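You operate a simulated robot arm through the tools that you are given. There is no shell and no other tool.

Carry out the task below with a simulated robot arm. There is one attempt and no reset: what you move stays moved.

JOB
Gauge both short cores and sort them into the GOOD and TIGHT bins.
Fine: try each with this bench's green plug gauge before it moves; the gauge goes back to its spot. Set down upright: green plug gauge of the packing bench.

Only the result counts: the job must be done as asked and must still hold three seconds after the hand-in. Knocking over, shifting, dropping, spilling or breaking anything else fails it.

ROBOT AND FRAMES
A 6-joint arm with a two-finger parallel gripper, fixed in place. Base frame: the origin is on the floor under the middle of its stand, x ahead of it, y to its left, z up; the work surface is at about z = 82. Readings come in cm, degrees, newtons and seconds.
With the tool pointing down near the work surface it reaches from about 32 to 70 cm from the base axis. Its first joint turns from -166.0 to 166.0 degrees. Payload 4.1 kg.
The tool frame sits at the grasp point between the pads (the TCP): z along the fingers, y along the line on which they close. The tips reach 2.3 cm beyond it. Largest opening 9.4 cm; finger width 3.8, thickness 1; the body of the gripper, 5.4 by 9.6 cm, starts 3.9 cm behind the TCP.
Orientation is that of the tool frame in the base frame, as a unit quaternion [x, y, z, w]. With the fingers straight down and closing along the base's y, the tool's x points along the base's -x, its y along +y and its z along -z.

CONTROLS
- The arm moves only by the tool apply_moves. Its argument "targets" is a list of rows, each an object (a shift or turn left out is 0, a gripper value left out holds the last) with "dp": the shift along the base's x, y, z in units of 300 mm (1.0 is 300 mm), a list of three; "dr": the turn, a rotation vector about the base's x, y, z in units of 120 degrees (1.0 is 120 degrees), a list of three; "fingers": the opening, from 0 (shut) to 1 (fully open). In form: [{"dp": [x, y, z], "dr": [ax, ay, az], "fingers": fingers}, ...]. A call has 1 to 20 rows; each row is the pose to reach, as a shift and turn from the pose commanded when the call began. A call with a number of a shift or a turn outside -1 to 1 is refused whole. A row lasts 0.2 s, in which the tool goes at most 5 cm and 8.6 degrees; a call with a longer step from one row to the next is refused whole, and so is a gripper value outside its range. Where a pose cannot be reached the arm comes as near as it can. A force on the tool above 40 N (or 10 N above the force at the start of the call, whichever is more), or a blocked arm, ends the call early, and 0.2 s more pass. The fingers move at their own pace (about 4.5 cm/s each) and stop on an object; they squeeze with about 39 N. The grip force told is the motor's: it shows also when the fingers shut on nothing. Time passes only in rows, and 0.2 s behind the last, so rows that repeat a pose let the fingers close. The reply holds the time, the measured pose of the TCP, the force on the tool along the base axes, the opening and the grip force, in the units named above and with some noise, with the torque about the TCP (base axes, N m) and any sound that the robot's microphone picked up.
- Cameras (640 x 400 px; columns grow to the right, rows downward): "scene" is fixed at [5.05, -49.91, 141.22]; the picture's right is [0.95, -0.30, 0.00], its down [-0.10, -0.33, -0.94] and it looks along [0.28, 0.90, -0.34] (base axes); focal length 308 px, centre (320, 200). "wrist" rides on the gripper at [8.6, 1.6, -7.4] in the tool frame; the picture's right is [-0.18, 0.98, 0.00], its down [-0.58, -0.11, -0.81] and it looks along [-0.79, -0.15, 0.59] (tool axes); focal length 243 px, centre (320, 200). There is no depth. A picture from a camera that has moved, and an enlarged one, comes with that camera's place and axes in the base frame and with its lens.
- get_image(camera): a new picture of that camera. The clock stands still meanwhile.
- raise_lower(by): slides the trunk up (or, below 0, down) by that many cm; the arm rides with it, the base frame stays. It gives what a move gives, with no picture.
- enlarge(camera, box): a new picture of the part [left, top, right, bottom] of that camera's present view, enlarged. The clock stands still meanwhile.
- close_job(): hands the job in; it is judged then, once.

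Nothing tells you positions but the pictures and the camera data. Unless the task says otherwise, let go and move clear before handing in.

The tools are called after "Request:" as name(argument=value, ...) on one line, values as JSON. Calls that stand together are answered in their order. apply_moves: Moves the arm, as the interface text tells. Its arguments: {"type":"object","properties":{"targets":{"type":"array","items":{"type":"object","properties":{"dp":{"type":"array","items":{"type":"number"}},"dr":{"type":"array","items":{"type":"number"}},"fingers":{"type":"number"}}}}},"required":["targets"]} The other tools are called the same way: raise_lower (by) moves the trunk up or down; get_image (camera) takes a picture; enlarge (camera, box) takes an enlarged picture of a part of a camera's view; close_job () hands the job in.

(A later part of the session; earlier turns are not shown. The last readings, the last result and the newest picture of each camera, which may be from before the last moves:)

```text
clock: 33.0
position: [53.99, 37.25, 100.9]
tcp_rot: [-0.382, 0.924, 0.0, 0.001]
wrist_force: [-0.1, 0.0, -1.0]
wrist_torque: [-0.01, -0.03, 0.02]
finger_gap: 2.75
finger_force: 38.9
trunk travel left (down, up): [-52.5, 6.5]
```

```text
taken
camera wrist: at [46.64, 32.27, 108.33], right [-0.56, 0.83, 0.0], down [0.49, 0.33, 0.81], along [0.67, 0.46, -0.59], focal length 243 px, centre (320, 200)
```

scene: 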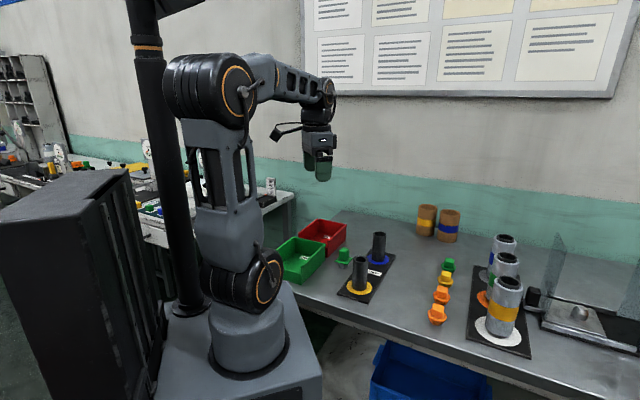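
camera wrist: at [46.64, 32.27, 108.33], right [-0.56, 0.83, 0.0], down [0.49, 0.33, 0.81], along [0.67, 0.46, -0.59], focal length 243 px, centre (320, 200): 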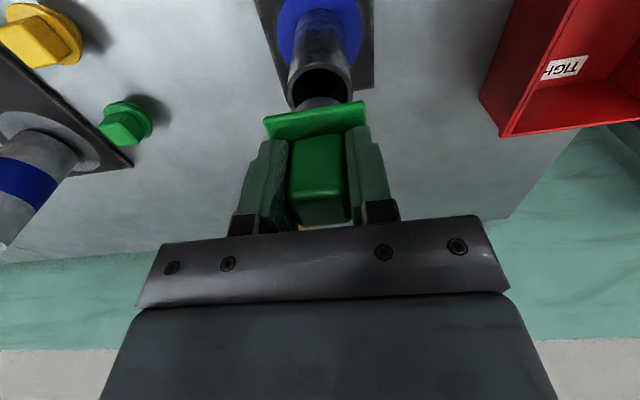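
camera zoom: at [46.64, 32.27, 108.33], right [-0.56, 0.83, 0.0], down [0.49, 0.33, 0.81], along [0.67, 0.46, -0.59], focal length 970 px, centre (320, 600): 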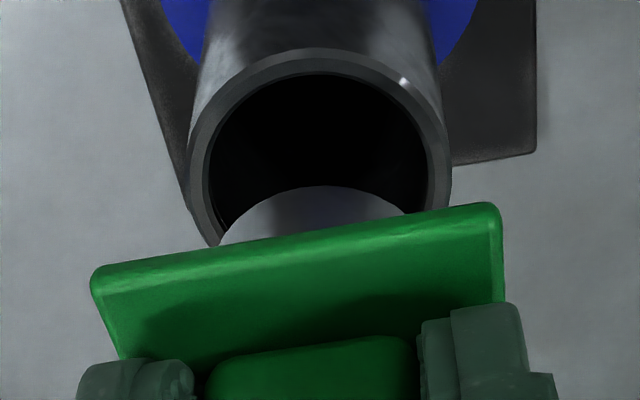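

The blue core is almost aligned, needing about (+0.17, +0.08) cm. I'll adjust, come down just above its rim, and check again.

Request:
apply_moves(targets=[{"dp": [0.003, 0.001, 0]}, {"dp": [0.0057, 0.0027, 0]}, {"dp": [0.0057, 0.0027, -0.015]}, {"dp": [0.0057, 0.0027, -0.035]}, {"dp": [0.0057, 0.0027, -0.055]}, {"dp": [0.0057, 0.0027, -0.07]}, {"dp": [0.0057, 0.0027, -0.08]}, {"dp": [0.0057, 0.0027, -0.08]}])

Request:
enlarge(camera="scene", box=[360, 215, 400, 240])

Request:
enlarge(camera="wrist", box=[240, 50, 400, 150])

```text
clock: 34.8
position: [54.17, 37.27, 98.57]
tcp_rot: [-0.383, 0.924, 0.0, 0.0]
wrist_force: [0.3, 0.2, -1.0]
wrist_torque: [-0.02, 0.03, 0.0]
finger_gap: 2.76
finger_force: 39.5
trunk travel left (down, up): [-52.5, 6.5]
```

```text
16.00 times, centred on (380, 228) of scene
camera zoom: at [5.05, -49.91, 141.22], right [0.95, -0.3, 0.0], down [-0.1, -0.33, -0.94], along [0.28, 0.9, -0.34], focal length 4930 px, centre (-640, -240)
```

zoom: 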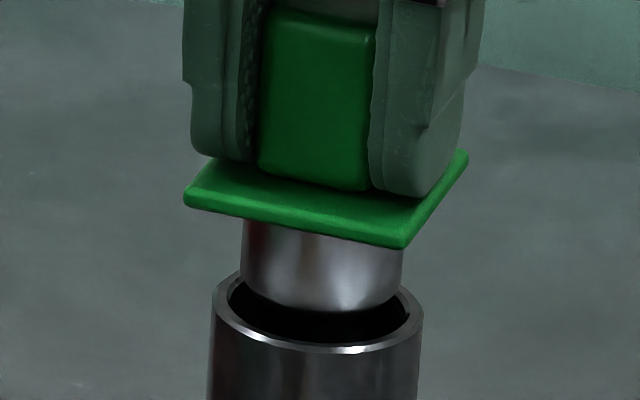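

```text
4.00 times, centred on (320, 100) of wrist
camera zoom: at [46.82, 32.28, 105.98], right [-0.56, 0.83, 0.0], down [0.49, 0.33, 0.81], along [0.67, 0.46, -0.59], focal length 970 px, centre (320, 600)
```

zoom: 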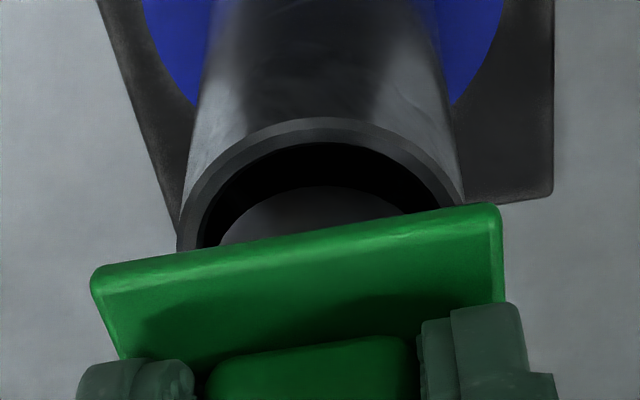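

The plug is centred over the blue bore in both views. I'll lower it in small steps into the bore.

Request:
apply_moves(targets=[{"dp": [-0.0013, 0.0003, -0.006]}, {"dp": [-0.0013, 0.0003, -0.012]}, {"dp": [-0.0013, 0.0003, -0.018]}, {"dp": [-0.0013, 0.0003, -0.024]}, {"dp": [-0.0013, 0.0003, -0.03]}, {"dp": [-0.0013, 0.0003, -0.036]}, {"dp": [-0.0013, 0.0003, -0.036]}])

Request:
enlarge(camera="scene", box=[360, 215, 400, 240])

Request:
enlarge(camera="wrist", box=[240, 50, 400, 150])

```text
clock: 36.4
position: [54.15, 37.28, 97.56]
tcp_rot: [-0.383, 0.924, -0.001, 0.0]
wrist_force: [0.1, 0.6, -0.8]
wrist_torque: [0.01, -0.03, 0.01]
finger_gap: 2.76
finger_force: 39.2
trunk travel left (down, up): [-52.5, 6.5]
```

```text
16.00 times, centred on (380, 228) of scene
camera zoom: at [5.05, -49.91, 141.22], right [0.95, -0.3, 0.0], down [-0.1, -0.33, -0.94], along [0.28, 0.9, -0.34], focal length 4930 px, centre (-640, -240)
```

zoom: 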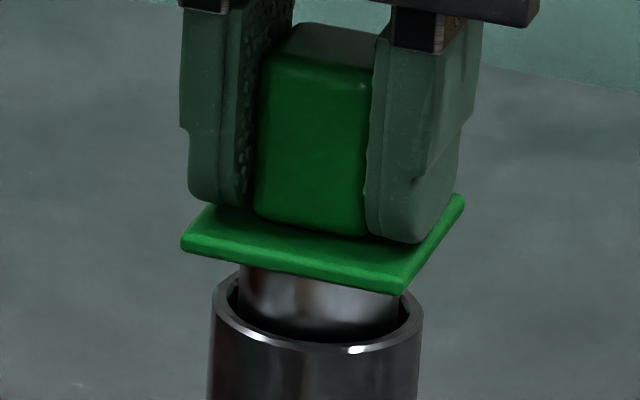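

```text
4.00 times, centred on (320, 100) of wrist
camera zoom: at [46.79, 32.25, 104.91], right [-0.56, 0.83, 0.0], down [0.49, 0.33, 0.81], along [0.67, 0.46, -0.59], focal length 970 px, centre (320, 600)
```

zoom: 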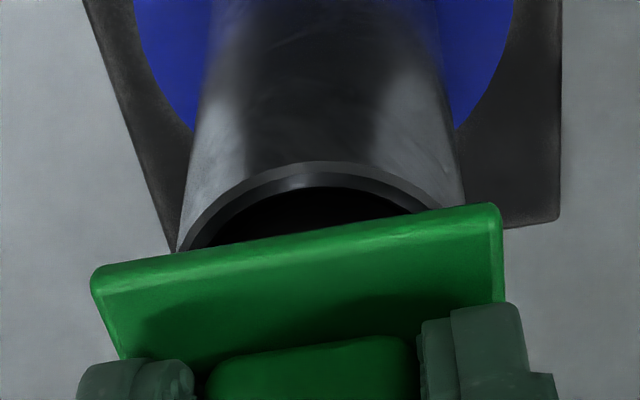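

There's no contact force and the plug is inside the blue bore, already past where the yellow core blocked it. I'll keep going down until the flange seats.

Request:
apply_moves(targets=[{"dp": [0, 0, -0.006]}, {"dp": [0, 0, -0.012]}, {"dp": [0, 0, -0.018]}, {"dp": [0, 0, -0.024]}, {"dp": [0, 0, -0.03]}, {"dp": [0, 0, -0.036]}, {"dp": [0, 0, -0.042]}, {"dp": [0, 0, -0.048]}, {"dp": [0, 0, -0.048]}])

Request:
enlarge(camera="scene", box=[360, 215, 400, 240])

```text
clock: 38.4
position: [54.06, 37.23, 96.07]
tcp_rot: [-0.383, 0.924, 0.0, 0.0]
wrist_force: [-0.2, -0.7, -1.4]
wrist_torque: [-0.03, -0.01, 0.01]
finger_gap: 2.75
finger_force: 39.1
trunk travel left (down, up): [-52.5, 6.5]
```

```text
16.00 times, centred on (380, 228) of scene
camera zoom: at [5.05, -49.91, 141.22], right [0.95, -0.3, 0.0], down [-0.1, -0.33, -0.94], along [0.28, 0.9, -0.34], focal length 4930 px, centre (-640, -240)
```

zoom: 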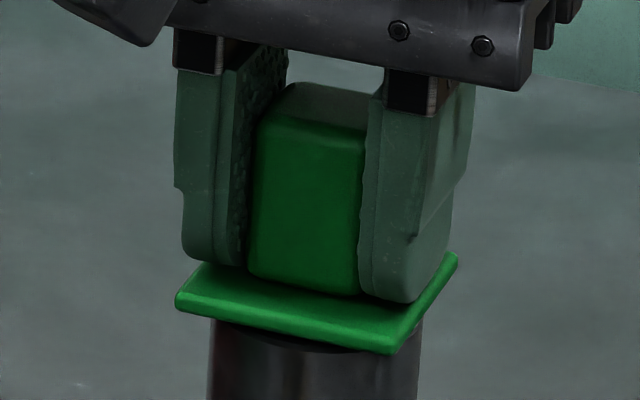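

The plug is nearly all the way in. I'll make a few small steps to confirm the flange seats.

Request:
apply_moves(targets=[{"dp": [0, 0, -0.004]}, {"dp": [0, 0, -0.008]}, {"dp": [0, 0, -0.012]}, {"dp": [0, 0, -0.012]}])

Request:
enlarge(camera="scene", box=[360, 215, 400, 240])

```text
clock: 39.4
position: [54.31, 37.17, 95.95]
tcp_rot: [-0.382, 0.924, 0.001, 0.0]
wrist_force: [-0.3, -0.2, 1.4]
wrist_torque: [0.03, 0.02, -0.01]
finger_gap: 2.76
finger_force: 39.0
trunk travel left (down, up): [-52.5, 6.5]
```

```text
16.00 times, centred on (380, 228) of scene
camera zoom: at [5.05, -49.91, 141.22], right [0.95, -0.3, 0.0], down [-0.1, -0.33, -0.94], along [0.28, 0.9, -0.34], focal length 4930 px, centre (-640, -240)
```

zoom: 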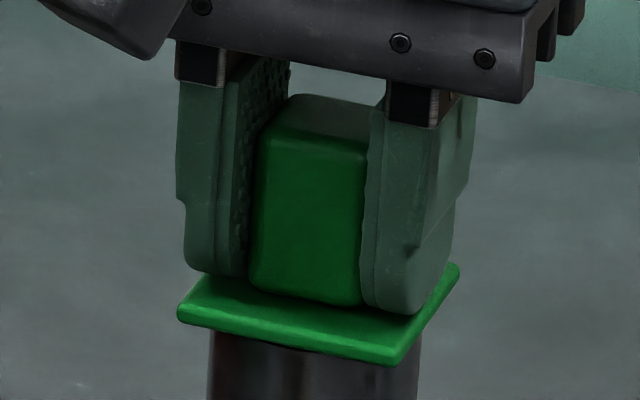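

The rim is hidden and light contact shows. One more small push will confirm it is seated.

Request:
apply_moves(targets=[{"dp": [0, 0, -0.003]}, {"dp": [0, 0, -0.005]}, {"dp": [0, 0, -0.005]}])

Request:
enlarge(camera="scene", box=[360, 215, 400, 240])

Request:
enlarge(camera="wrist", box=[240, 50, 400, 150])

```text
clock: 40.2
position: [54.27, 37.16, 95.8]
tcp_rot: [-0.383, 0.924, 0.0, 0.0]
wrist_force: [0.1, 1.4, 7.7]
wrist_torque: [-0.06, 0.11, 0.01]
finger_gap: 2.76
finger_force: 39.0
trunk travel left (down, up): [-52.5, 6.5]
```

```text
16.00 times, centred on (380, 228) of scene
camera zoom: at [5.05, -49.91, 141.22], right [0.95, -0.3, 0.0], down [-0.1, -0.33, -0.94], along [0.28, 0.9, -0.34], focal length 4930 px, centre (-640, -240)
```

zoom: 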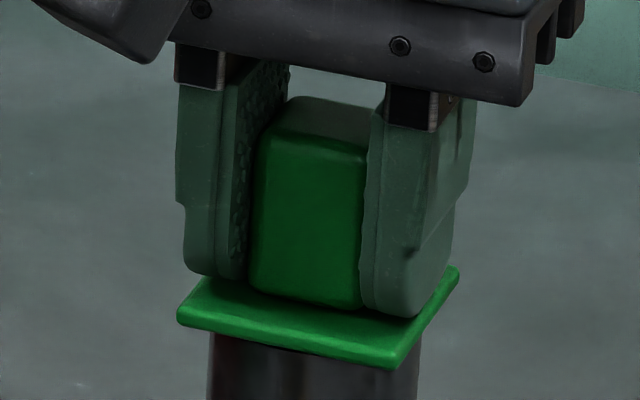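

```text
4.00 times, centred on (320, 100) of wrist
camera zoom: at [46.79, 32.23, 103.13], right [-0.56, 0.83, 0.0], down [0.49, 0.33, 0.81], along [0.67, 0.46, -0.59], focal length 970 px, centre (320, 600)
```

zoom: 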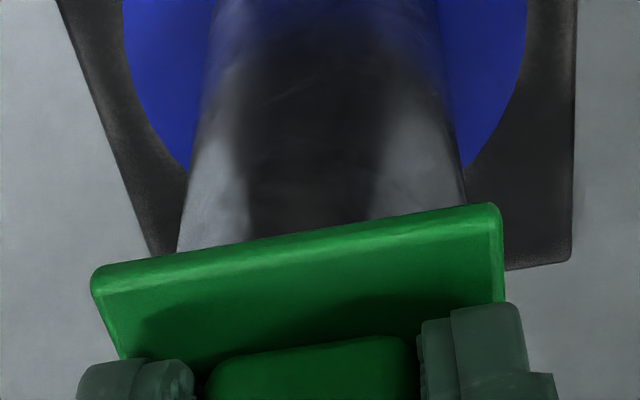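

The flange is seated with a light push, so the blue core is GOOD. I'll withdraw the gauge slowly.

Request:
apply_moves(targets=[{"dp": [0, 0, 0.005]}, {"dp": [0, 0, 0.012]}, {"dp": [0, 0, 0.022]}, {"dp": [0, 0, 0.034]}, {"dp": [0, 0, 0.047]}, {"dp": [0, 0, 0.061]}, {"dp": [0, 0, 0.075]}, {"dp": [0, 0, 0.09]}, {"dp": [0, 0, 0.107]}, {"dp": [0, 0, 0.125]}, {"dp": [0, 0, 0.143]}, {"dp": [0, 0, 0.16]}, {"dp": [0, 0, 0.173]}, {"dp": [0, 0, 0.181]}, {"dp": [0, 0, 0.181]}])

Request:
enlarge(camera="scene", box=[330, 210, 410, 260])

Request:
enlarge(camera="wrist", box=[220, 40, 420, 240])

```text
clock: 43.4
position: [54.23, 37.33, 100.99]
tcp_rot: [-0.383, 0.924, 0.0, 0.0]
wrist_force: [-1.4, -1.1, -1.6]
wrist_torque: [0.01, 0.02, 0.03]
finger_gap: 2.77
finger_force: 39.5
trunk travel left (down, up): [-52.5, 6.5]
```

```text
8.00 times, centred on (370, 235) of scene
camera zoom: at [5.05, -49.91, 141.22], right [0.95, -0.3, 0.0], down [-0.1, -0.33, -0.94], along [0.28, 0.9, -0.34], focal length 2465 px, centre (-80, -80)
```

zoom: 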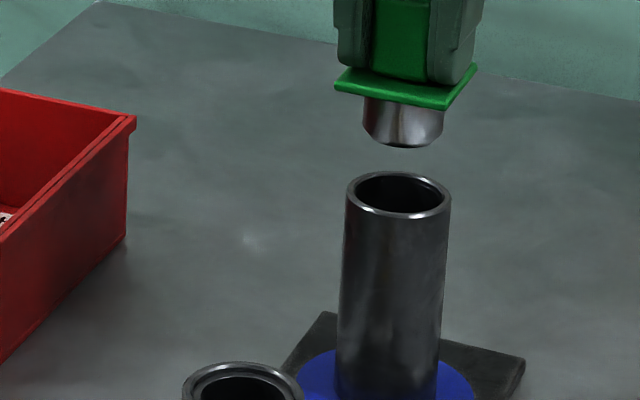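

```text
2.00 times, centred on (320, 140) of wrist
camera zoom: at [46.8, 32.35, 108.45], right [-0.56, 0.83, 0.0], down [0.49, 0.33, 0.81], along [0.67, 0.46, -0.59], focal length 485 px, centre (320, 320)
```

zoom: 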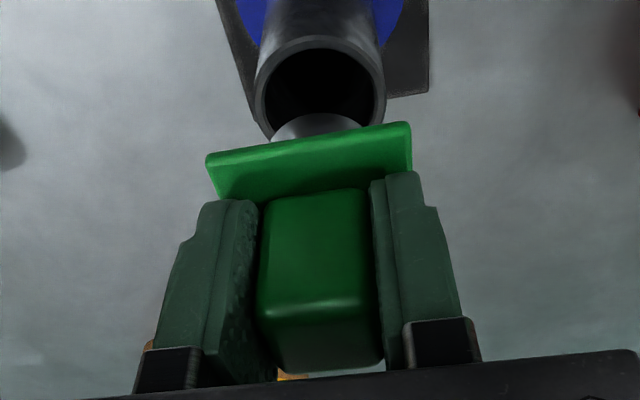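

Blue stayed put. I'll carry the gauge back over its original spot, near (40.93, 37.31), correcting the 2 mm shift from the first grip.

Request:
apply_moves(targets=[{"dp": [-0.006, 0, 0]}, {"dp": [-0.018, 0, 0]}, {"dp": [-0.038, 0, 0]}, {"dp": [-0.065, 0, 0]}, {"dp": [-0.095, 0, 0]}, {"dp": [-0.125, 0, 0]}, {"dp": [-0.155, 0, 0]}, {"dp": [-0.185, 0, 0]}, {"dp": [-0.215, 0, 0]}, {"dp": [-0.245, 0, 0]}, {"dp": [-0.275, 0, 0]}, {"dp": [-0.305, 0, 0]}, {"dp": [-0.335, 0, 0]}, {"dp": [-0.365, 0, 0]}, {"dp": [-0.392, 0, 0]}, {"dp": [-0.415, 0, 0]}, {"dp": [-0.432, 0, 0]}, {"dp": [-0.441, 0, 0]}, {"dp": [-0.4433, 0, 0]}, {"dp": [-0.4433, 0, 0]}])

Request:
apply_moves(targets=[{"dp": [0, 0, -0.006]}, {"dp": [0, 0, -0.018]}, {"dp": [0, 0, -0.036]}, {"dp": [0, 0, -0.06]}, {"dp": [0, 0, -0.088]}, {"dp": [0, 0, -0.118]}, {"dp": [0, 0, -0.148]}, {"dp": [0, 0, -0.178]}, {"dp": [0, 0, -0.208]}, {"dp": [0, 0, -0.238]}, {"dp": [0, 0, -0.268]}, {"dp": [0, 0, -0.298]}, {"dp": [0, 0, -0.328]}, {"dp": [0, 0, -0.354]}, {"dp": [0, 0, -0.376]}, {"dp": [0, 0, -0.39]}, {"dp": [0, 0, -0.4]}, {"dp": [0, 0, -0.4]}])

Request:
enlarge(camera="scene", box=[310, 230, 380, 280])

Request:
get_image(camera="wrist")

```text
clock: 47.6
position: [40.95, 37.3, 100.91]
tcp_rot: [-0.382, 0.924, 0.001, 0.0]
wrist_force: [0.5, 0.5, -1.3]
wrist_torque: [0.0, -0.02, -0.01]
finger_gap: 2.75
finger_force: 39.1
trunk travel left (down, up): [-52.5, 6.5]
```

```text
clock: 51.4
position: [40.81, 37.31, 89.06]
tcp_rot: [-0.383, 0.924, 0.0, 0.0]
wrist_force: [0.4, -0.1, -1.6]
wrist_torque: [0.01, 0.0, 0.0]
finger_gap: 2.77
finger_force: 39.1
trunk travel left (down, up): [-52.5, 6.5]
```

```text
8.00 times, centred on (345, 255) of scene
camera zoom: at [5.05, -49.91, 141.22], right [0.95, -0.3, 0.0], down [-0.1, -0.33, -0.94], along [0.28, 0.9, -0.34], focal length 2465 px, centre (120, -240)
```

zoom: 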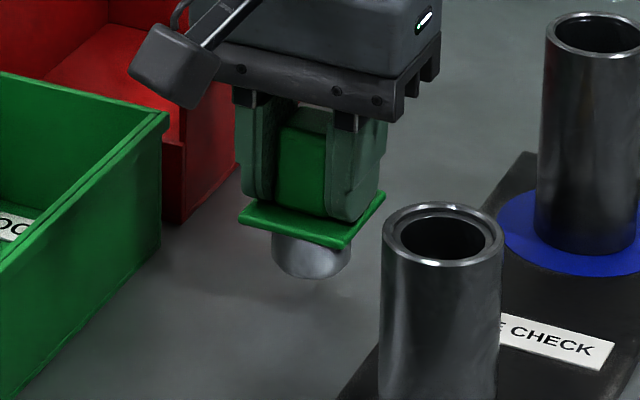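

```text
taken
camera wrist: at [33.44, 32.29, 96.43], right [-0.56, 0.83, 0.0], down [0.49, 0.33, 0.81], along [0.67, 0.46, -0.59], focal length 243 px, centre (320, 200)
```

wrist: 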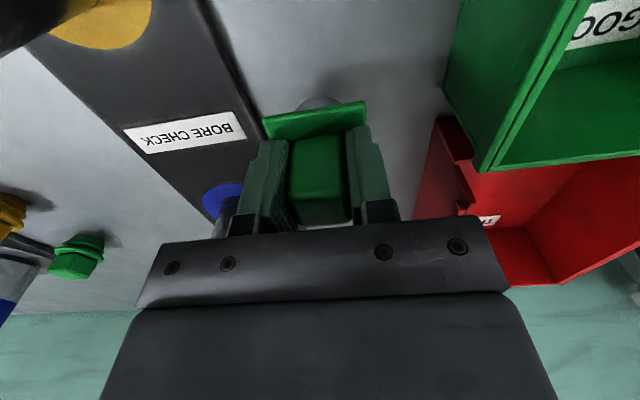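

The gauge is right above its spot and lines up with its original picture position. I'll lower it slowly to touch down.

Request:
apply_moves(targets=[{"dp": [0, 0, -0.008]}, {"dp": [0, 0, -0.016]}, {"dp": [0, 0, -0.024]}, {"dp": [0, 0, -0.032]}, {"dp": [0, 0, -0.038]}, {"dp": [0, 0, -0.043]}, {"dp": [0, 0, -0.047]}, {"dp": [0, 0, -0.047]}])

Request:
enlarge(camera="scene", box=[310, 230, 380, 280])

```text
clock: 53.2
position: [40.8, 37.19, 87.67]
tcp_rot: [-0.383, 0.924, 0.0, 0.0]
wrist_force: [0.4, 0.0, -1.2]
wrist_torque: [0.0, 0.03, -0.04]
finger_gap: 2.75
finger_force: 39.3
trunk travel left (down, up): [-52.5, 6.5]
```

```text
8.00 times, centred on (345, 255) of scene
camera zoom: at [5.05, -49.91, 141.22], right [0.95, -0.3, 0.0], down [-0.1, -0.33, -0.94], along [0.28, 0.9, -0.34], focal length 2465 px, centre (120, -240)
```

zoom: 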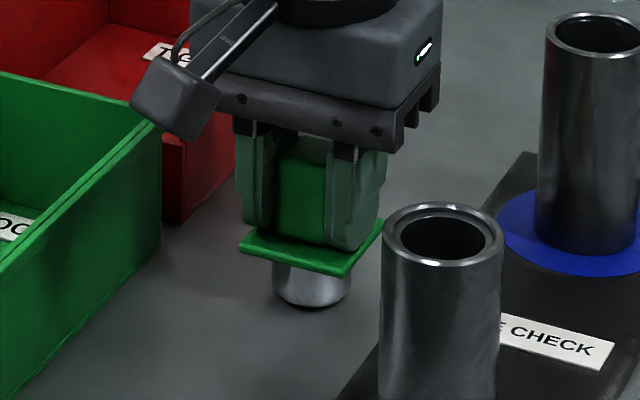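

It's about to touch. I'll take one or two more millimetres down.

Request:
apply_moves(targets=[{"dp": [0, 0, -0.002]}, {"dp": [0, 0, -0.004]}, {"dp": [0, 0, -0.004]}])

```text
clock: 54.0
position: [40.91, 37.27, 87.51]
tcp_rot: [-0.383, 0.924, 0.0, 0.0]
wrist_force: [-0.4, -0.3, -0.2]
wrist_torque: [0.0, 0.0, 0.02]
finger_gap: 2.78
finger_force: 39.4
trunk travel left (down, up): [-52.5, 6.5]
```

The load is easing; one more small step to confirm contact.

Request:
apply_moves(targets=[{"dp": [0, 0, -0.002]}, {"dp": [0, 0, -0.003]}, {"dp": [0, 0, -0.003]}])

```text
clock: 54.8
position: [40.93, 37.26, 87.48]
tcp_rot: [-0.382, 0.924, 0.0, 0.0]
wrist_force: [0.8, -1.5, 6.3]
wrist_torque: [-0.08, 0.0, -0.03]
finger_gap: 2.77
finger_force: 39.1
trunk travel left (down, up): [-52.5, 6.5]
```

The gauge is on the bench with light contact. I'll ease off the preload, open the fingers and rise straight up.

Request:
apply_moves(targets=[{"dp": [0, 0, 0.002]}, {"dp": [0, 0, 0.002], "fingers": 0.35}, {"dp": [0, 0, 0.002], "fingers": 0.45}, {"dp": [0, 0, 0.002], "fingers": 0.55}, {"dp": [0, 0, 0.002], "fingers": 0.55}, {"dp": [0, 0, 0.002], "fingers": 0.55}])

Request:
enlarge(camera="wrist", box=[220, 80, 420, 240])

Request:
enlarge(camera="scene", box=[310, 230, 380, 280])

```text
clock: 56.2
position: [40.88, 37.23, 87.4]
tcp_rot: [-0.383, 0.924, 0.001, 0.0]
wrist_force: [-0.2, 0.5, 0.0]
wrist_torque: [-0.02, -0.03, 0.03]
finger_gap: 5.16
finger_force: 0.0
trunk travel left (down, up): [-52.5, 6.5]
```

```text
2.50 times, centred on (320, 160) of wrist
camera zoom: at [33.47, 32.32, 94.82], right [-0.56, 0.83, 0.0], down [0.49, 0.33, 0.81], along [0.67, 0.46, -0.59], focal length 606 px, centre (320, 300)
```

zoom: 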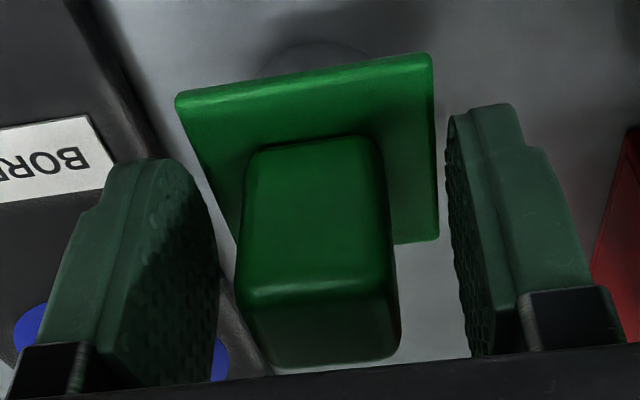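

```text
8.00 times, centred on (345, 255) of scene
camera zoom: at [5.05, -49.91, 141.22], right [0.95, -0.3, 0.0], down [-0.1, -0.33, -0.94], along [0.28, 0.9, -0.34], focal length 2465 px, centre (120, -240)
```

zoom: 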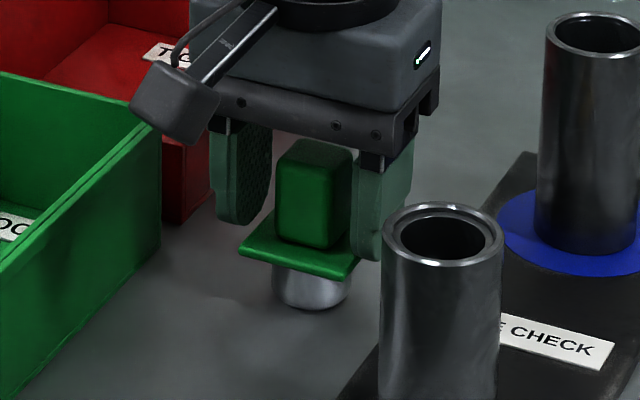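

The gauge stands upright at its spot and is released. I'll rise clear, then survey the bins for placing the cores.

Request:
apply_moves(targets=[{"dp": [0, 0, 0.02]}, {"dp": [0, 0, 0.06]}, {"dp": [0, 0, 0.13]}, {"dp": [0, 0, 0.23]}, {"dp": [0, 0, 0.34]}, {"dp": [0, 0, 0.46]}, {"dp": [0, 0, 0.58]}, {"dp": [0, 0, 0.68]}, {"dp": [0, 0, 0.72]}, {"dp": [0, 0, 0.72]}])

Request:
get_image(camera="wrist")

Request:
enlarge(camera="scene", box=[260, 200, 420, 300])

```text
clock: 58.4
position: [41.09, 37.35, 109.06]
tcp_rot: [-0.383, 0.924, 0.0, 0.0]
wrist_force: [0.5, -0.2, 0.7]
wrist_torque: [-0.03, 0.0, -0.01]
finger_gap: 5.16
finger_force: 0.1
trunk travel left (down, up): [-52.5, 6.5]
```

```text
taken
camera wrist: at [33.67, 32.16, 116.47], right [-0.56, 0.83, 0.0], down [0.49, 0.33, 0.81], along [0.67, 0.46, -0.59], focal length 243 px, centre (320, 200)
```

wrist: 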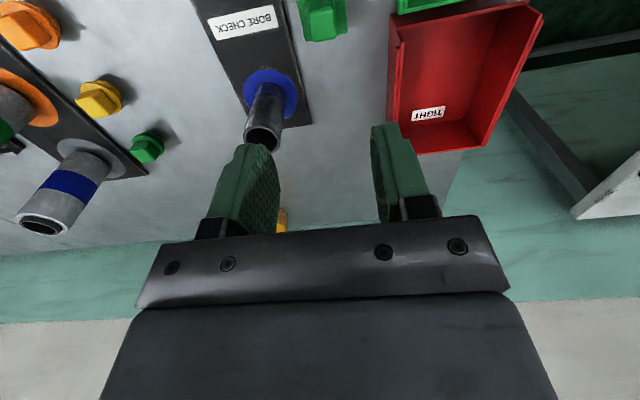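

```text
4.00 times, centred on (340, 250) of scene
camera zoom: at [5.05, -49.91, 141.22], right [0.95, -0.3, 0.0], down [-0.1, -0.33, -0.94], along [0.28, 0.9, -0.34], focal length 1232 px, centre (240, 0)
```

zoom: 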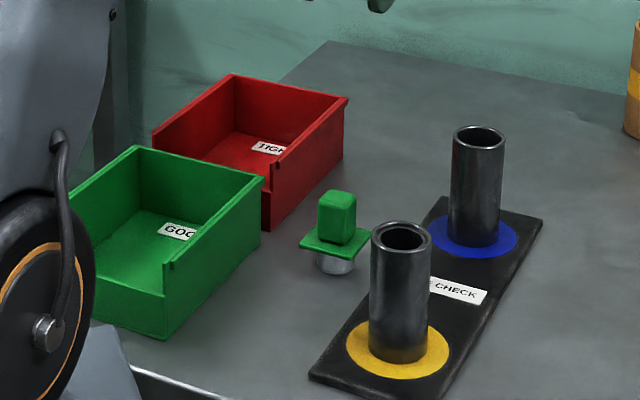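

The gauge is back at its original picture position. The bins are about 17 × 12.5 cm with rims near z=88: green centred near (25.5, 42.3), red near (39, 56). Next I'll hover over the yellow (TIGHT) core with the fingers opened wider.

Request:
apply_moves(targets=[{"dp": [0, -0.03, 0], "fingers": 0.78}, {"dp": [-0.002, -0.09, 0], "fingers": 0.78}, {"dp": [-0.003, -0.17, 0], "fingers": 0.78}, {"dp": [-0.004, -0.25, 0], "fingers": 0.78}, {"dp": [-0.005, -0.33, 0], "fingers": 0.78}, {"dp": [-0.007, -0.4, 0], "fingers": 0.78}, {"dp": [-0.007, -0.435, 0], "fingers": 0.78}, {"dp": [-0.007, -0.4453, -0.03], "fingers": 0.78}, {"dp": [-0.007, -0.4453, -0.1], "fingers": 0.78}, {"dp": [-0.007, -0.4453, -0.2], "fingers": 0.78}, {"dp": [-0.007, -0.4453, -0.3], "fingers": 0.78}, {"dp": [-0.007, -0.4453, -0.38], "fingers": 0.78}, {"dp": [-0.007, -0.4453, -0.4], "fingers": 0.78}, {"dp": [-0.007, -0.4453, -0.4], "fingers": 0.78}])

Request:
get_image(camera="wrist")

Request:
enlarge(camera="scene", box=[320, 220, 410, 290])

```text
clock: 61.4
position: [40.65, 23.92, 96.93]
tcp_rot: [-0.383, 0.924, 0.0, 0.001]
wrist_force: [-0.1, 0.4, -0.7]
wrist_torque: [-0.05, -0.01, -0.01]
finger_gap: 7.31
finger_force: 0.1
trunk travel left (down, up): [-52.5, 6.5]
```

```text
taken
camera wrist: at [33.21, 19.0, 104.41], right [-0.56, 0.83, 0.0], down [0.49, 0.33, 0.81], along [0.67, 0.46, -0.59], focal length 243 px, centre (320, 200)
```

wrist: 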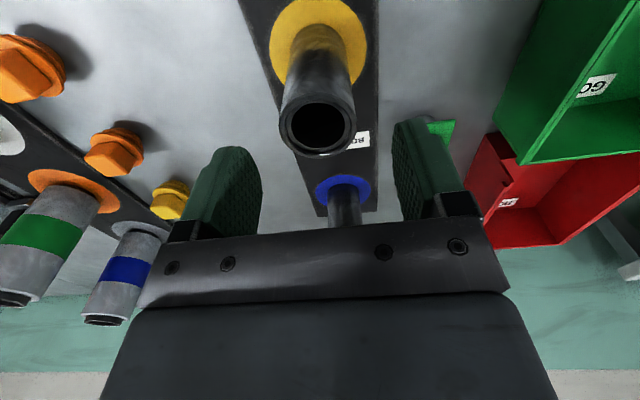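

```text
5.71 times, centred on (365, 255) of scene
camera zoom: at [5.05, -49.91, 141.22], right [0.95, -0.3, 0.0], down [-0.1, -0.33, -0.94], along [0.28, 0.9, -0.34], focal length 1761 px, centre (63, -114)
```

zoom: 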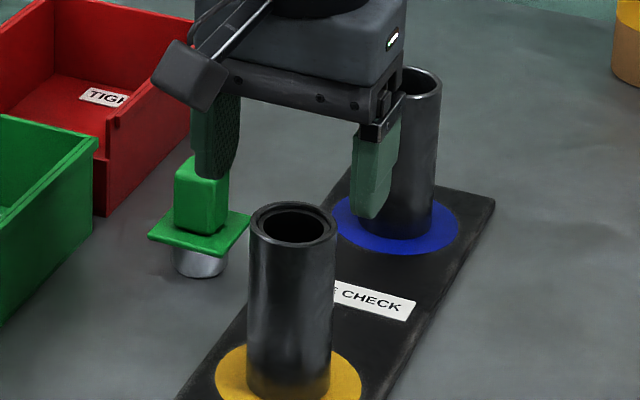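

The yellow core is centred between the open fingers. I'll descend around it to z≈89.8 and close.

Request:
apply_moves(targets=[{"dp": [0, 0, -0.03]}, {"dp": [0, 0, -0.08]}, {"dp": [0, 0, -0.13]}, {"dp": [0, 0, -0.18]}, {"dp": [0, 0, -0.22]}, {"dp": [0, 0, -0.24]}, {"dp": [0, 0, -0.24]}])

Request:
get_image(camera="wrist")

Request:
enlarge(camera="scene", box=[320, 220, 410, 290])

```text
clock: 63.0
position: [40.6, 23.85, 89.84]
tcp_rot: [-0.383, 0.924, 0.0, 0.001]
wrist_force: [-0.4, -0.2, 0.3]
wrist_torque: [-0.04, -0.01, -0.07]
finger_gap: 7.32
finger_force: 0.1
trunk travel left (down, up): [-52.5, 6.5]
```

```text
taken
camera wrist: at [33.24, 18.97, 97.21], right [-0.56, 0.83, 0.0], down [0.49, 0.33, 0.81], along [0.67, 0.46, -0.59], focal length 243 px, centre (320, 200)
```

wrist: 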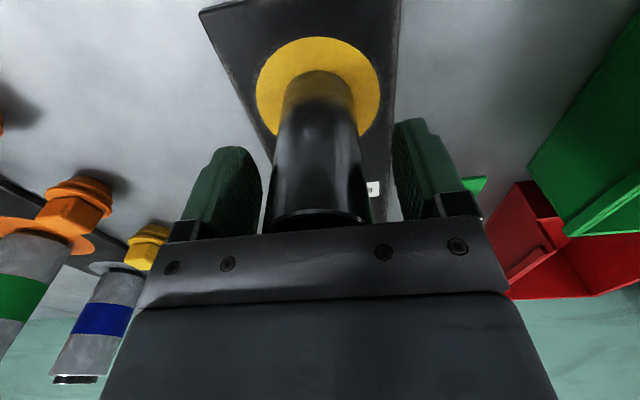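

```text
5.71 times, centred on (365, 255) of scene
camera zoom: at [5.05, -49.91, 141.22], right [0.95, -0.3, 0.0], down [-0.1, -0.33, -0.94], along [0.28, 0.9, -0.34], focal length 1761 px, centre (63, -114)
```

zoom: 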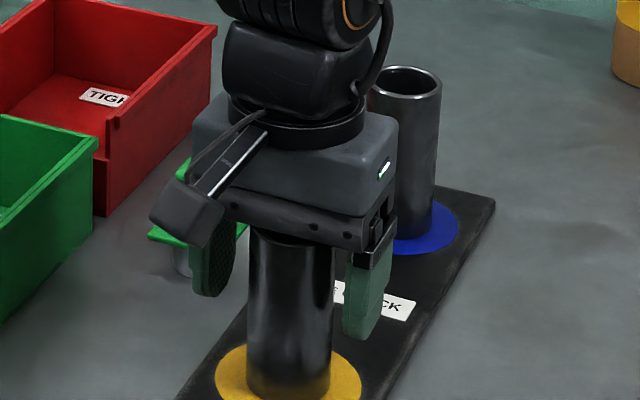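

The core is centred and the gripper body clears its top. I'll close gradually and hold.

Request:
apply_moves(targets=[{"fingers": 0.65}, {"fingers": 0.55}, {"fingers": 0.5}, {"fingers": 0.45}, {"fingers": 0.3}, {"fingers": 0.0}, {"fingers": 0.0}, {"fingers": 0.0}, {"fingers": 0.0}])

Request:
enlarge(camera="scene", box=[320, 220, 410, 290])

```text
clock: 65.0
position: [40.48, 24.02, 89.78]
tcp_rot: [-0.383, 0.924, 0.001, 0.0]
wrist_force: [2.8, -1.9, 0.3]
wrist_torque: [-0.2, -0.25, 0.0]
finger_gap: 4.5
finger_force: 39.5
trunk travel left (down, up): [-52.5, 6.5]
```

```text
5.71 times, centred on (365, 255) of scene
camera zoom: at [5.05, -49.91, 141.22], right [0.95, -0.3, 0.0], down [-0.1, -0.33, -0.94], along [0.28, 0.9, -0.34], focal length 1761 px, centre (63, -114)
```

zoom: 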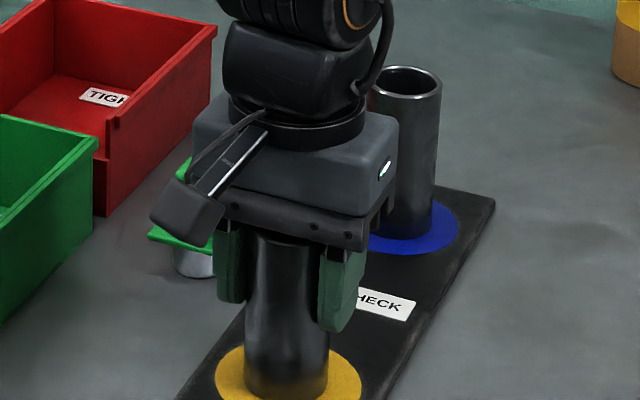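

Gripped at a 4.5 cm gap. I'll lift half a centimetre slowly and check for slip.

Request:
apply_moves(targets=[{"dp": [0, 0, 0.004]}, {"dp": [0, 0, 0.008]}, {"dp": [0, 0, 0.012]}, {"dp": [0, 0, 0.016]}, {"dp": [0, 0, 0.02]}, {"dp": [0, 0, 0.02]}, {"dp": [0, 0, 0.02]}])

Request:
enlarge(camera="scene", box=[320, 220, 410, 290])

Request:
get_image(camera="wrist")

```text
clock: 66.6
position: [40.68, 23.96, 90.41]
tcp_rot: [-0.383, 0.924, 0.0, 0.0]
wrist_force: [0.2, 4.4, -3.7]
wrist_torque: [0.27, 0.17, 0.08]
finger_gap: 4.52
finger_force: 39.6
trunk travel left (down, up): [-52.5, 6.5]
```

```text
5.71 times, centred on (365, 255) of scene
camera zoom: at [5.05, -49.91, 141.22], right [0.95, -0.3, 0.0], down [-0.1, -0.33, -0.94], along [0.28, 0.9, -0.34], focal length 1761 px, centre (63, -114)
```

zoom: 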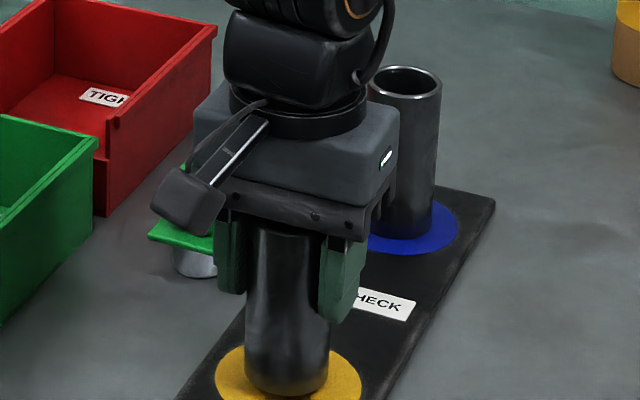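

```text
taken
camera wrist: at [33.27, 18.94, 97.82], right [-0.57, 0.82, 0.0], down [0.49, 0.33, 0.81], along [0.67, 0.46, -0.59], focal length 243 px, centre (320, 200)
```

wrist: 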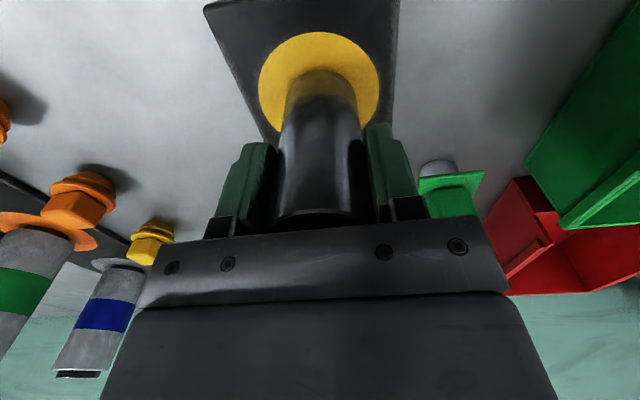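

It's taking weight. I'll lift another centimetre slowly to confirm it's coming up with the hand.

Request:
apply_moves(targets=[{"dp": [0, 0, 0.005]}, {"dp": [0, 0, 0.01]}, {"dp": [0, 0, 0.016]}, {"dp": [0, 0, 0.022]}, {"dp": [0, 0, 0.028]}, {"dp": [0, 0, 0.034]}, {"dp": [0, 0, 0.034]}, {"dp": [0, 0, 0.034]}])

Request:
enlarge(camera="scene", box=[320, 230, 410, 300])

Request:
get_image(camera="wrist")

```text
clock: 68.4
position: [40.81, 23.87, 91.49]
tcp_rot: [-0.383, 0.924, 0.0, 0.0]
wrist_force: [0.1, -0.5, -0.1]
wrist_torque: [-0.02, 0.0, 0.02]
finger_gap: 4.5
finger_force: 39.5
trunk travel left (down, up): [-52.5, 6.5]
```

```text
5.71 times, centred on (365, 265) of scene
camera zoom: at [5.05, -49.91, 141.22], right [0.95, -0.3, 0.0], down [-0.1, -0.33, -0.94], along [0.28, 0.9, -0.34], focal length 1761 px, centre (63, -171)
```

zoom: 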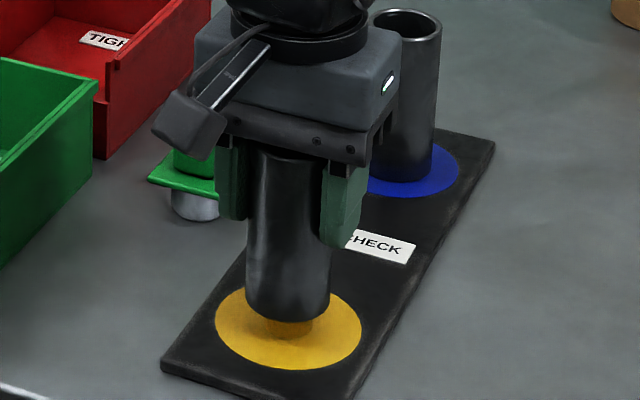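

```text
taken
camera wrist: at [33.3, 18.92, 98.85], right [-0.56, 0.83, 0.0], down [0.49, 0.33, 0.81], along [0.67, 0.46, -0.59], focal length 243 px, centre (320, 200)
```

wrist: 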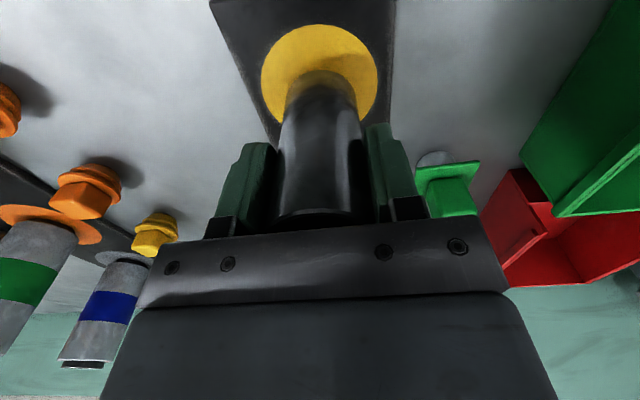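

The yellow core is off the board and hanging straight. I'll raise it smoothly to carry height.

Request:
apply_moves(targets=[{"dp": [0, 0, 0.006]}, {"dp": [0, 0, 0.018]}, {"dp": [0, 0, 0.036]}, {"dp": [0, 0, 0.06]}, {"dp": [0, 0, 0.088]}, {"dp": [0, 0, 0.118]}, {"dp": [0, 0, 0.148]}, {"dp": [0, 0, 0.178]}, {"dp": [0, 0, 0.208]}, {"dp": [0, 0, 0.238]}, {"dp": [0, 0, 0.268]}, {"dp": [0, 0, 0.298]}, {"dp": [0, 0, 0.328]}, {"dp": [0, 0, 0.354]}, {"dp": [0, 0, 0.376]}, {"dp": [0, 0, 0.39]}, {"dp": [0, 0, 0.4]}, {"dp": [0, 0, 0.4]}])

Request:
get_image(camera="scene")

Request:
get_image(camera="wrist")

```text
clock: 72.2
position: [40.66, 23.79, 103.44]
tcp_rot: [-0.382, 0.924, 0.0, 0.0]
wrist_force: [0.4, -0.3, -0.4]
wrist_torque: [-0.01, -0.01, -0.01]
finger_gap: 4.51
finger_force: 39.0
trunk travel left (down, up): [-52.5, 6.5]
```

```text
taken
```

scene: 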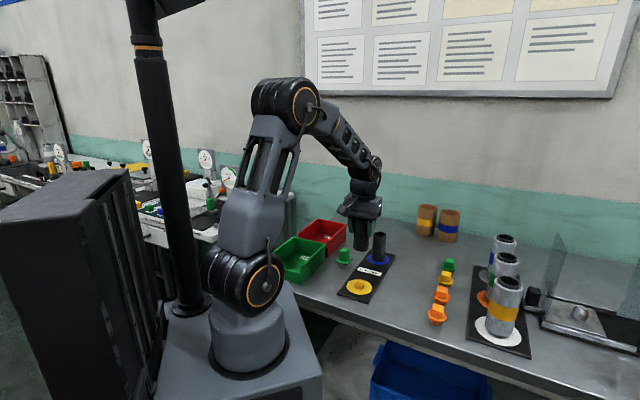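

```text
taken
camera wrist: at [33.27, 18.84, 110.92], right [-0.56, 0.83, 0.0], down [0.49, 0.33, 0.81], along [0.67, 0.46, -0.59], focal length 243 px, centre (320, 200)
```

wrist: 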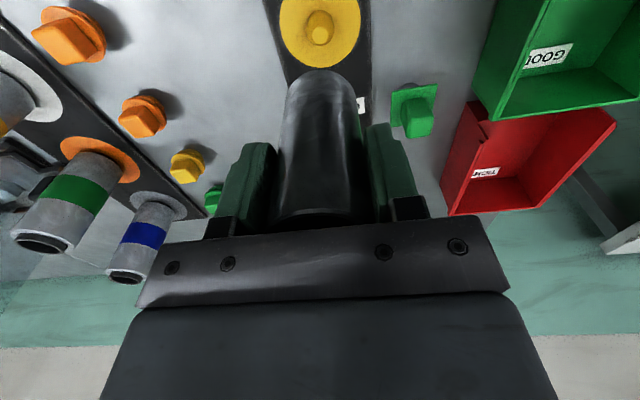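

There's a small locating peg on the yellow spot, now bare, and the core is secure. I'll carry it high toward the red TIGHT bin, pausing partway to look.

Request:
apply_moves(targets=[{"dp": [-0.001, 0.008, 0]}, {"dp": [-0.003, 0.024, 0]}, {"dp": [-0.006, 0.05, 0]}, {"dp": [-0.01, 0.085, 0]}, {"dp": [-0.015, 0.125, 0]}, {"dp": [-0.02, 0.17, 0]}, {"dp": [-0.025, 0.215, 0]}, {"dp": [-0.031, 0.26, 0]}, {"dp": [-0.036, 0.305, 0]}, {"dp": [-0.041, 0.35, 0]}, {"dp": [-0.046, 0.395, 0]}, {"dp": [-0.052, 0.44, 0]}, {"dp": [-0.057, 0.485, 0]}, {"dp": [-0.062, 0.53, 0]}, {"dp": [-0.067, 0.57, 0]}, {"dp": [-0.071, 0.605, 0]}, {"dp": [-0.074, 0.635, 0]}, {"dp": [-0.077, 0.655, 0]}, {"dp": [-0.078, 0.665, 0]}, {"dp": [-0.078, 0.668, 0]}])

Request:
get_image(camera="wrist")

Request:
enlarge(camera="scene", box=[260, 190, 400, 290])

```text
clock: 76.4
position: [38.43, 43.89, 103.53]
tcp_rot: [-0.383, 0.924, 0.0, 0.0]
wrist_force: [-0.3, -0.3, 0.0]
wrist_torque: [0.0, -0.01, -0.01]
finger_gap: 4.51
finger_force: 39.2
trunk travel left (down, up): [-52.5, 6.5]
```

```text
taken
camera wrist: at [30.96, 39.0, 110.86], right [-0.56, 0.83, 0.0], down [0.49, 0.33, 0.81], along [0.67, 0.46, -0.59], focal length 243 px, centre (320, 200)
```

wrist: 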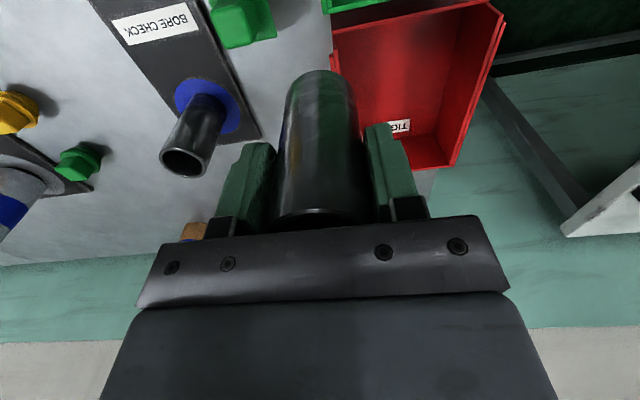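

```text
4.00 times, centred on (330, 240) of scene
camera zoom: at [5.05, -49.91, 141.22], right [0.95, -0.3, 0.0], down [-0.1, -0.33, -0.94], along [0.28, 0.9, -0.34], focal length 1232 px, centre (280, 40)
```

zoom: 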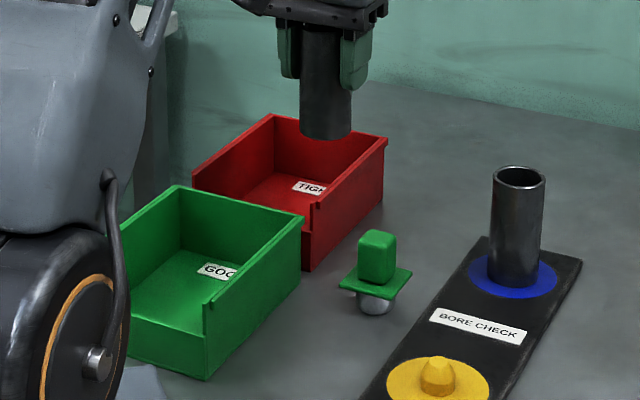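

The red bin is ahead, with its floor centre near (39, 56). I'll move the core over the front-middle of the bin at (37.2, 54.2), still high.

Request:
apply_moves(targets=[{"dp": [-0.001, 0.008, 0]}, {"dp": [-0.003, 0.024, 0]}, {"dp": [-0.006, 0.05, 0]}, {"dp": [-0.01, 0.085, 0]}, {"dp": [-0.014, 0.125, 0]}, {"dp": [-0.019, 0.165, 0]}, {"dp": [-0.024, 0.205, 0]}, {"dp": [-0.028, 0.245, 0]}, {"dp": [-0.033, 0.28, 0]}, {"dp": [-0.036, 0.31, 0]}, {"dp": [-0.038, 0.33, 0]}, {"dp": [-0.039, 0.338, 0]}, {"dp": [-0.039, 0.34, 0]}, {"dp": [-0.039, 0.34, 0]}])

Request:
get_image(camera="wrist")

Request:
enlarge(camera="scene", box=[260, 190, 400, 290])

```text
clock: 79.4
position: [37.18, 54.1, 103.36]
tcp_rot: [-0.383, 0.924, 0.0, 0.0]
wrist_force: [-0.2, 0.9, -0.9]
wrist_torque: [-0.02, 0.01, 0.02]
finger_gap: 4.48
finger_force: 39.2
trunk travel left (down, up): [-52.5, 6.5]
```

```text
taken
camera wrist: at [29.77, 49.25, 110.82], right [-0.56, 0.83, 0.0], down [0.49, 0.33, 0.81], along [0.67, 0.46, -0.59], focal length 243 px, centre (320, 200)
```

wrist: 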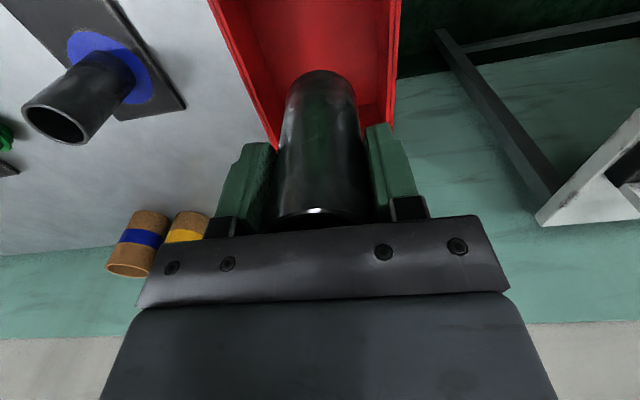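

```text
4.00 times, centred on (330, 240) of scene
camera zoom: at [5.05, -49.91, 141.22], right [0.95, -0.3, 0.0], down [-0.1, -0.33, -0.94], along [0.28, 0.9, -0.34], focal length 1232 px, centre (280, 40)
```

zoom: 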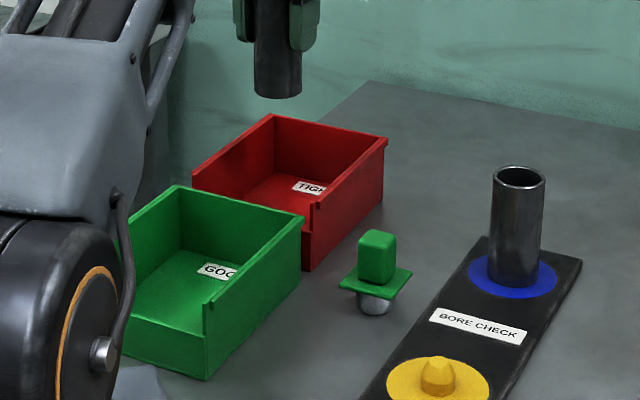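

The core hangs between the bin's side walls with room all round. I'll lower it to just above the bin floor.

Request:
apply_moves(targets=[{"dp": [0, 0, -0.006]}, {"dp": [0, 0, -0.018]}, {"dp": [0, 0, -0.036]}, {"dp": [0, 0, -0.06]}, {"dp": [0, 0, -0.088]}, {"dp": [0, 0, -0.118]}, {"dp": [0, 0, -0.148]}, {"dp": [0, 0, -0.178]}, {"dp": [0, 0, -0.208]}, {"dp": [0, 0, -0.238]}, {"dp": [0, 0, -0.268]}, {"dp": [0, 0, -0.298]}, {"dp": [0, 0, -0.328]}, {"dp": [0, 0, -0.358]}, {"dp": [0, 0, -0.384]}, {"dp": [0, 0, -0.404]}, {"dp": [0, 0, -0.415]}, {"dp": [0, 0, -0.42]}, {"dp": [0, 0, -0.42]}])

Request:
get_image(camera="wrist")

Request:
enlarge(camera="scene", box=[280, 200, 370, 260])

```text
clock: 83.4
position: [37.19, 54.2, 90.91]
tcp_rot: [-0.383, 0.924, 0.0, 0.0]
wrist_force: [-0.5, -1.0, -0.3]
wrist_torque: [0.07, 0.01, -0.01]
finger_gap: 4.46
finger_force: 39.2
trunk travel left (down, up): [-52.5, 6.5]
```

```text
taken
camera wrist: at [29.78, 49.22, 98.28], right [-0.56, 0.83, 0.0], down [0.49, 0.33, 0.81], along [0.67, 0.46, -0.59], focal length 243 px, centre (320, 200)
```

wrist: 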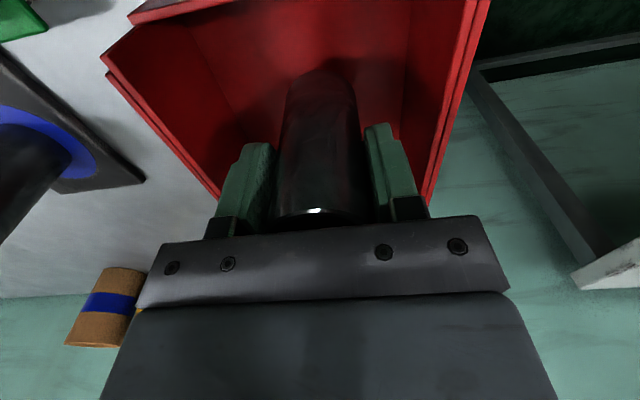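

```text
6.67 times, centred on (325, 230) of scene
camera zoom: at [5.05, -49.91, 141.22], right [0.95, -0.3, 0.0], down [-0.1, -0.33, -0.94], along [0.28, 0.9, -0.34], focal length 2054 px, centre (287, 0)
```

zoom: 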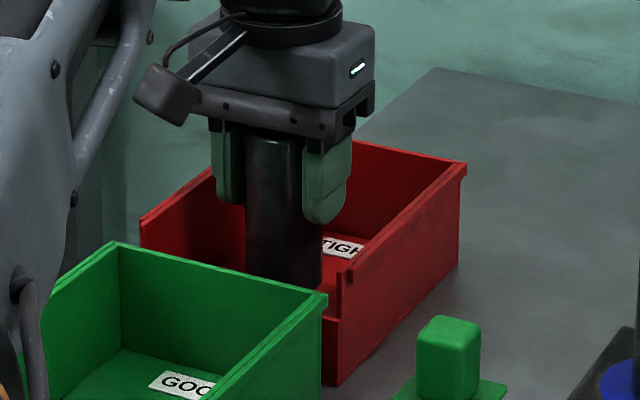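

The core is inside the red bin, well clear of the walls. I'll lower the last centimetre gently.

Request:
apply_moves(targets=[{"dp": [0, 0, -0.007]}, {"dp": [0, 0, -0.014]}, {"dp": [0, 0, -0.021]}, {"dp": [0, 0, -0.027]}, {"dp": [0, 0, -0.027]}])

```text
clock: 84.6
position: [37.22, 54.22, 90.03]
tcp_rot: [-0.383, 0.924, 0.0, 0.0]
wrist_force: [0.9, -0.3, -0.8]
wrist_torque: [0.02, -0.02, -0.01]
finger_gap: 4.48
finger_force: 39.2
trunk travel left (down, up): [-52.5, 6.5]
```

There's no contact yet, so I'll keep lowering in small steps.

Request:
apply_moves(targets=[{"dp": [0, 0, -0.004]}, {"dp": [0, 0, -0.008]}, {"dp": [0, 0, -0.008]}])

Request:
apply_moves(targets=[{"dp": [0, 0, -0.003]}, {"dp": [0, 0, -0.005]}, {"dp": [0, 0, -0.005]}])

```text
clock: 85.4
position: [37.16, 54.22, 89.76]
tcp_rot: [-0.383, 0.924, 0.0, 0.0]
wrist_force: [0.3, 0.3, -0.7]
wrist_torque: [-0.02, 0.0, -0.03]
finger_gap: 4.49
finger_force: 39.5
trunk travel left (down, up): [-52.5, 6.5]
```

```text
clock: 86.2
position: [37.17, 54.23, 89.58]
tcp_rot: [-0.382, 0.924, 0.0, 0.0]
wrist_force: [-0.1, -0.5, -0.8]
wrist_torque: [-0.02, 0.0, -0.02]
finger_gap: 4.47
finger_force: 39.2
trunk travel left (down, up): [-52.5, 6.5]
```

Request:
apply_moves(targets=[{"dp": [0, 0, -0.003]}, {"dp": [0, 0, -0.005]}, {"dp": [0, 0, -0.005]}])

Request:
enlarge(camera="scene", box=[280, 200, 370, 260])

```text
clock: 87.0
position: [37.05, 54.1, 89.5]
tcp_rot: [-0.383, 0.924, 0.0, 0.0]
wrist_force: [0.1, -0.5, -0.5]
wrist_torque: [-0.01, 0.02, 0.01]
finger_gap: 4.51
finger_force: 39.0
trunk travel left (down, up): [-52.5, 6.5]
```

```text
6.67 times, centred on (325, 230) of scene
camera zoom: at [5.05, -49.91, 141.22], right [0.95, -0.3, 0.0], down [-0.1, -0.33, -0.94], along [0.28, 0.9, -0.34], focal length 2054 px, centre (287, 0)
```

zoom: 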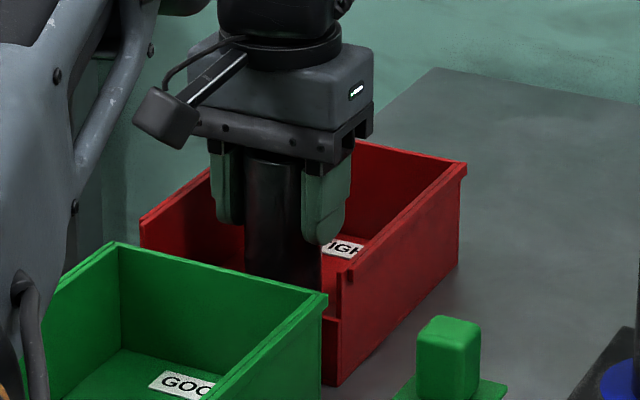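

Still no floor contact. I'll continue in small steps.

Request:
apply_moves(targets=[{"dp": [0, 0, -0.003]}, {"dp": [0, 0, -0.005]}, {"dp": [0, 0, -0.005]}])

Request:
apply_moves(targets=[{"dp": [0, 0, -0.003]}, {"dp": [0, 0, -0.004]}, {"dp": [0, 0, -0.004]}])

```text
clock: 87.8
position: [37.27, 54.14, 89.36]
tcp_rot: [-0.382, 0.924, 0.001, 0.001]
wrist_force: [-1.3, 1.7, 2.9]
wrist_torque: [0.06, 0.12, -0.04]
finger_gap: 4.49
finger_force: 38.8
trunk travel left (down, up): [-52.5, 6.5]
```

```text
clock: 88.6
position: [37.18, 54.05, 89.38]
tcp_rot: [-0.383, 0.924, 0.0, 0.001]
wrist_force: [2.3, 3.7, 12.6]
wrist_torque: [0.07, 0.04, -0.05]
finger_gap: 4.51
finger_force: 39.4
trunk travel left (down, up): [-52.5, 6.5]
```

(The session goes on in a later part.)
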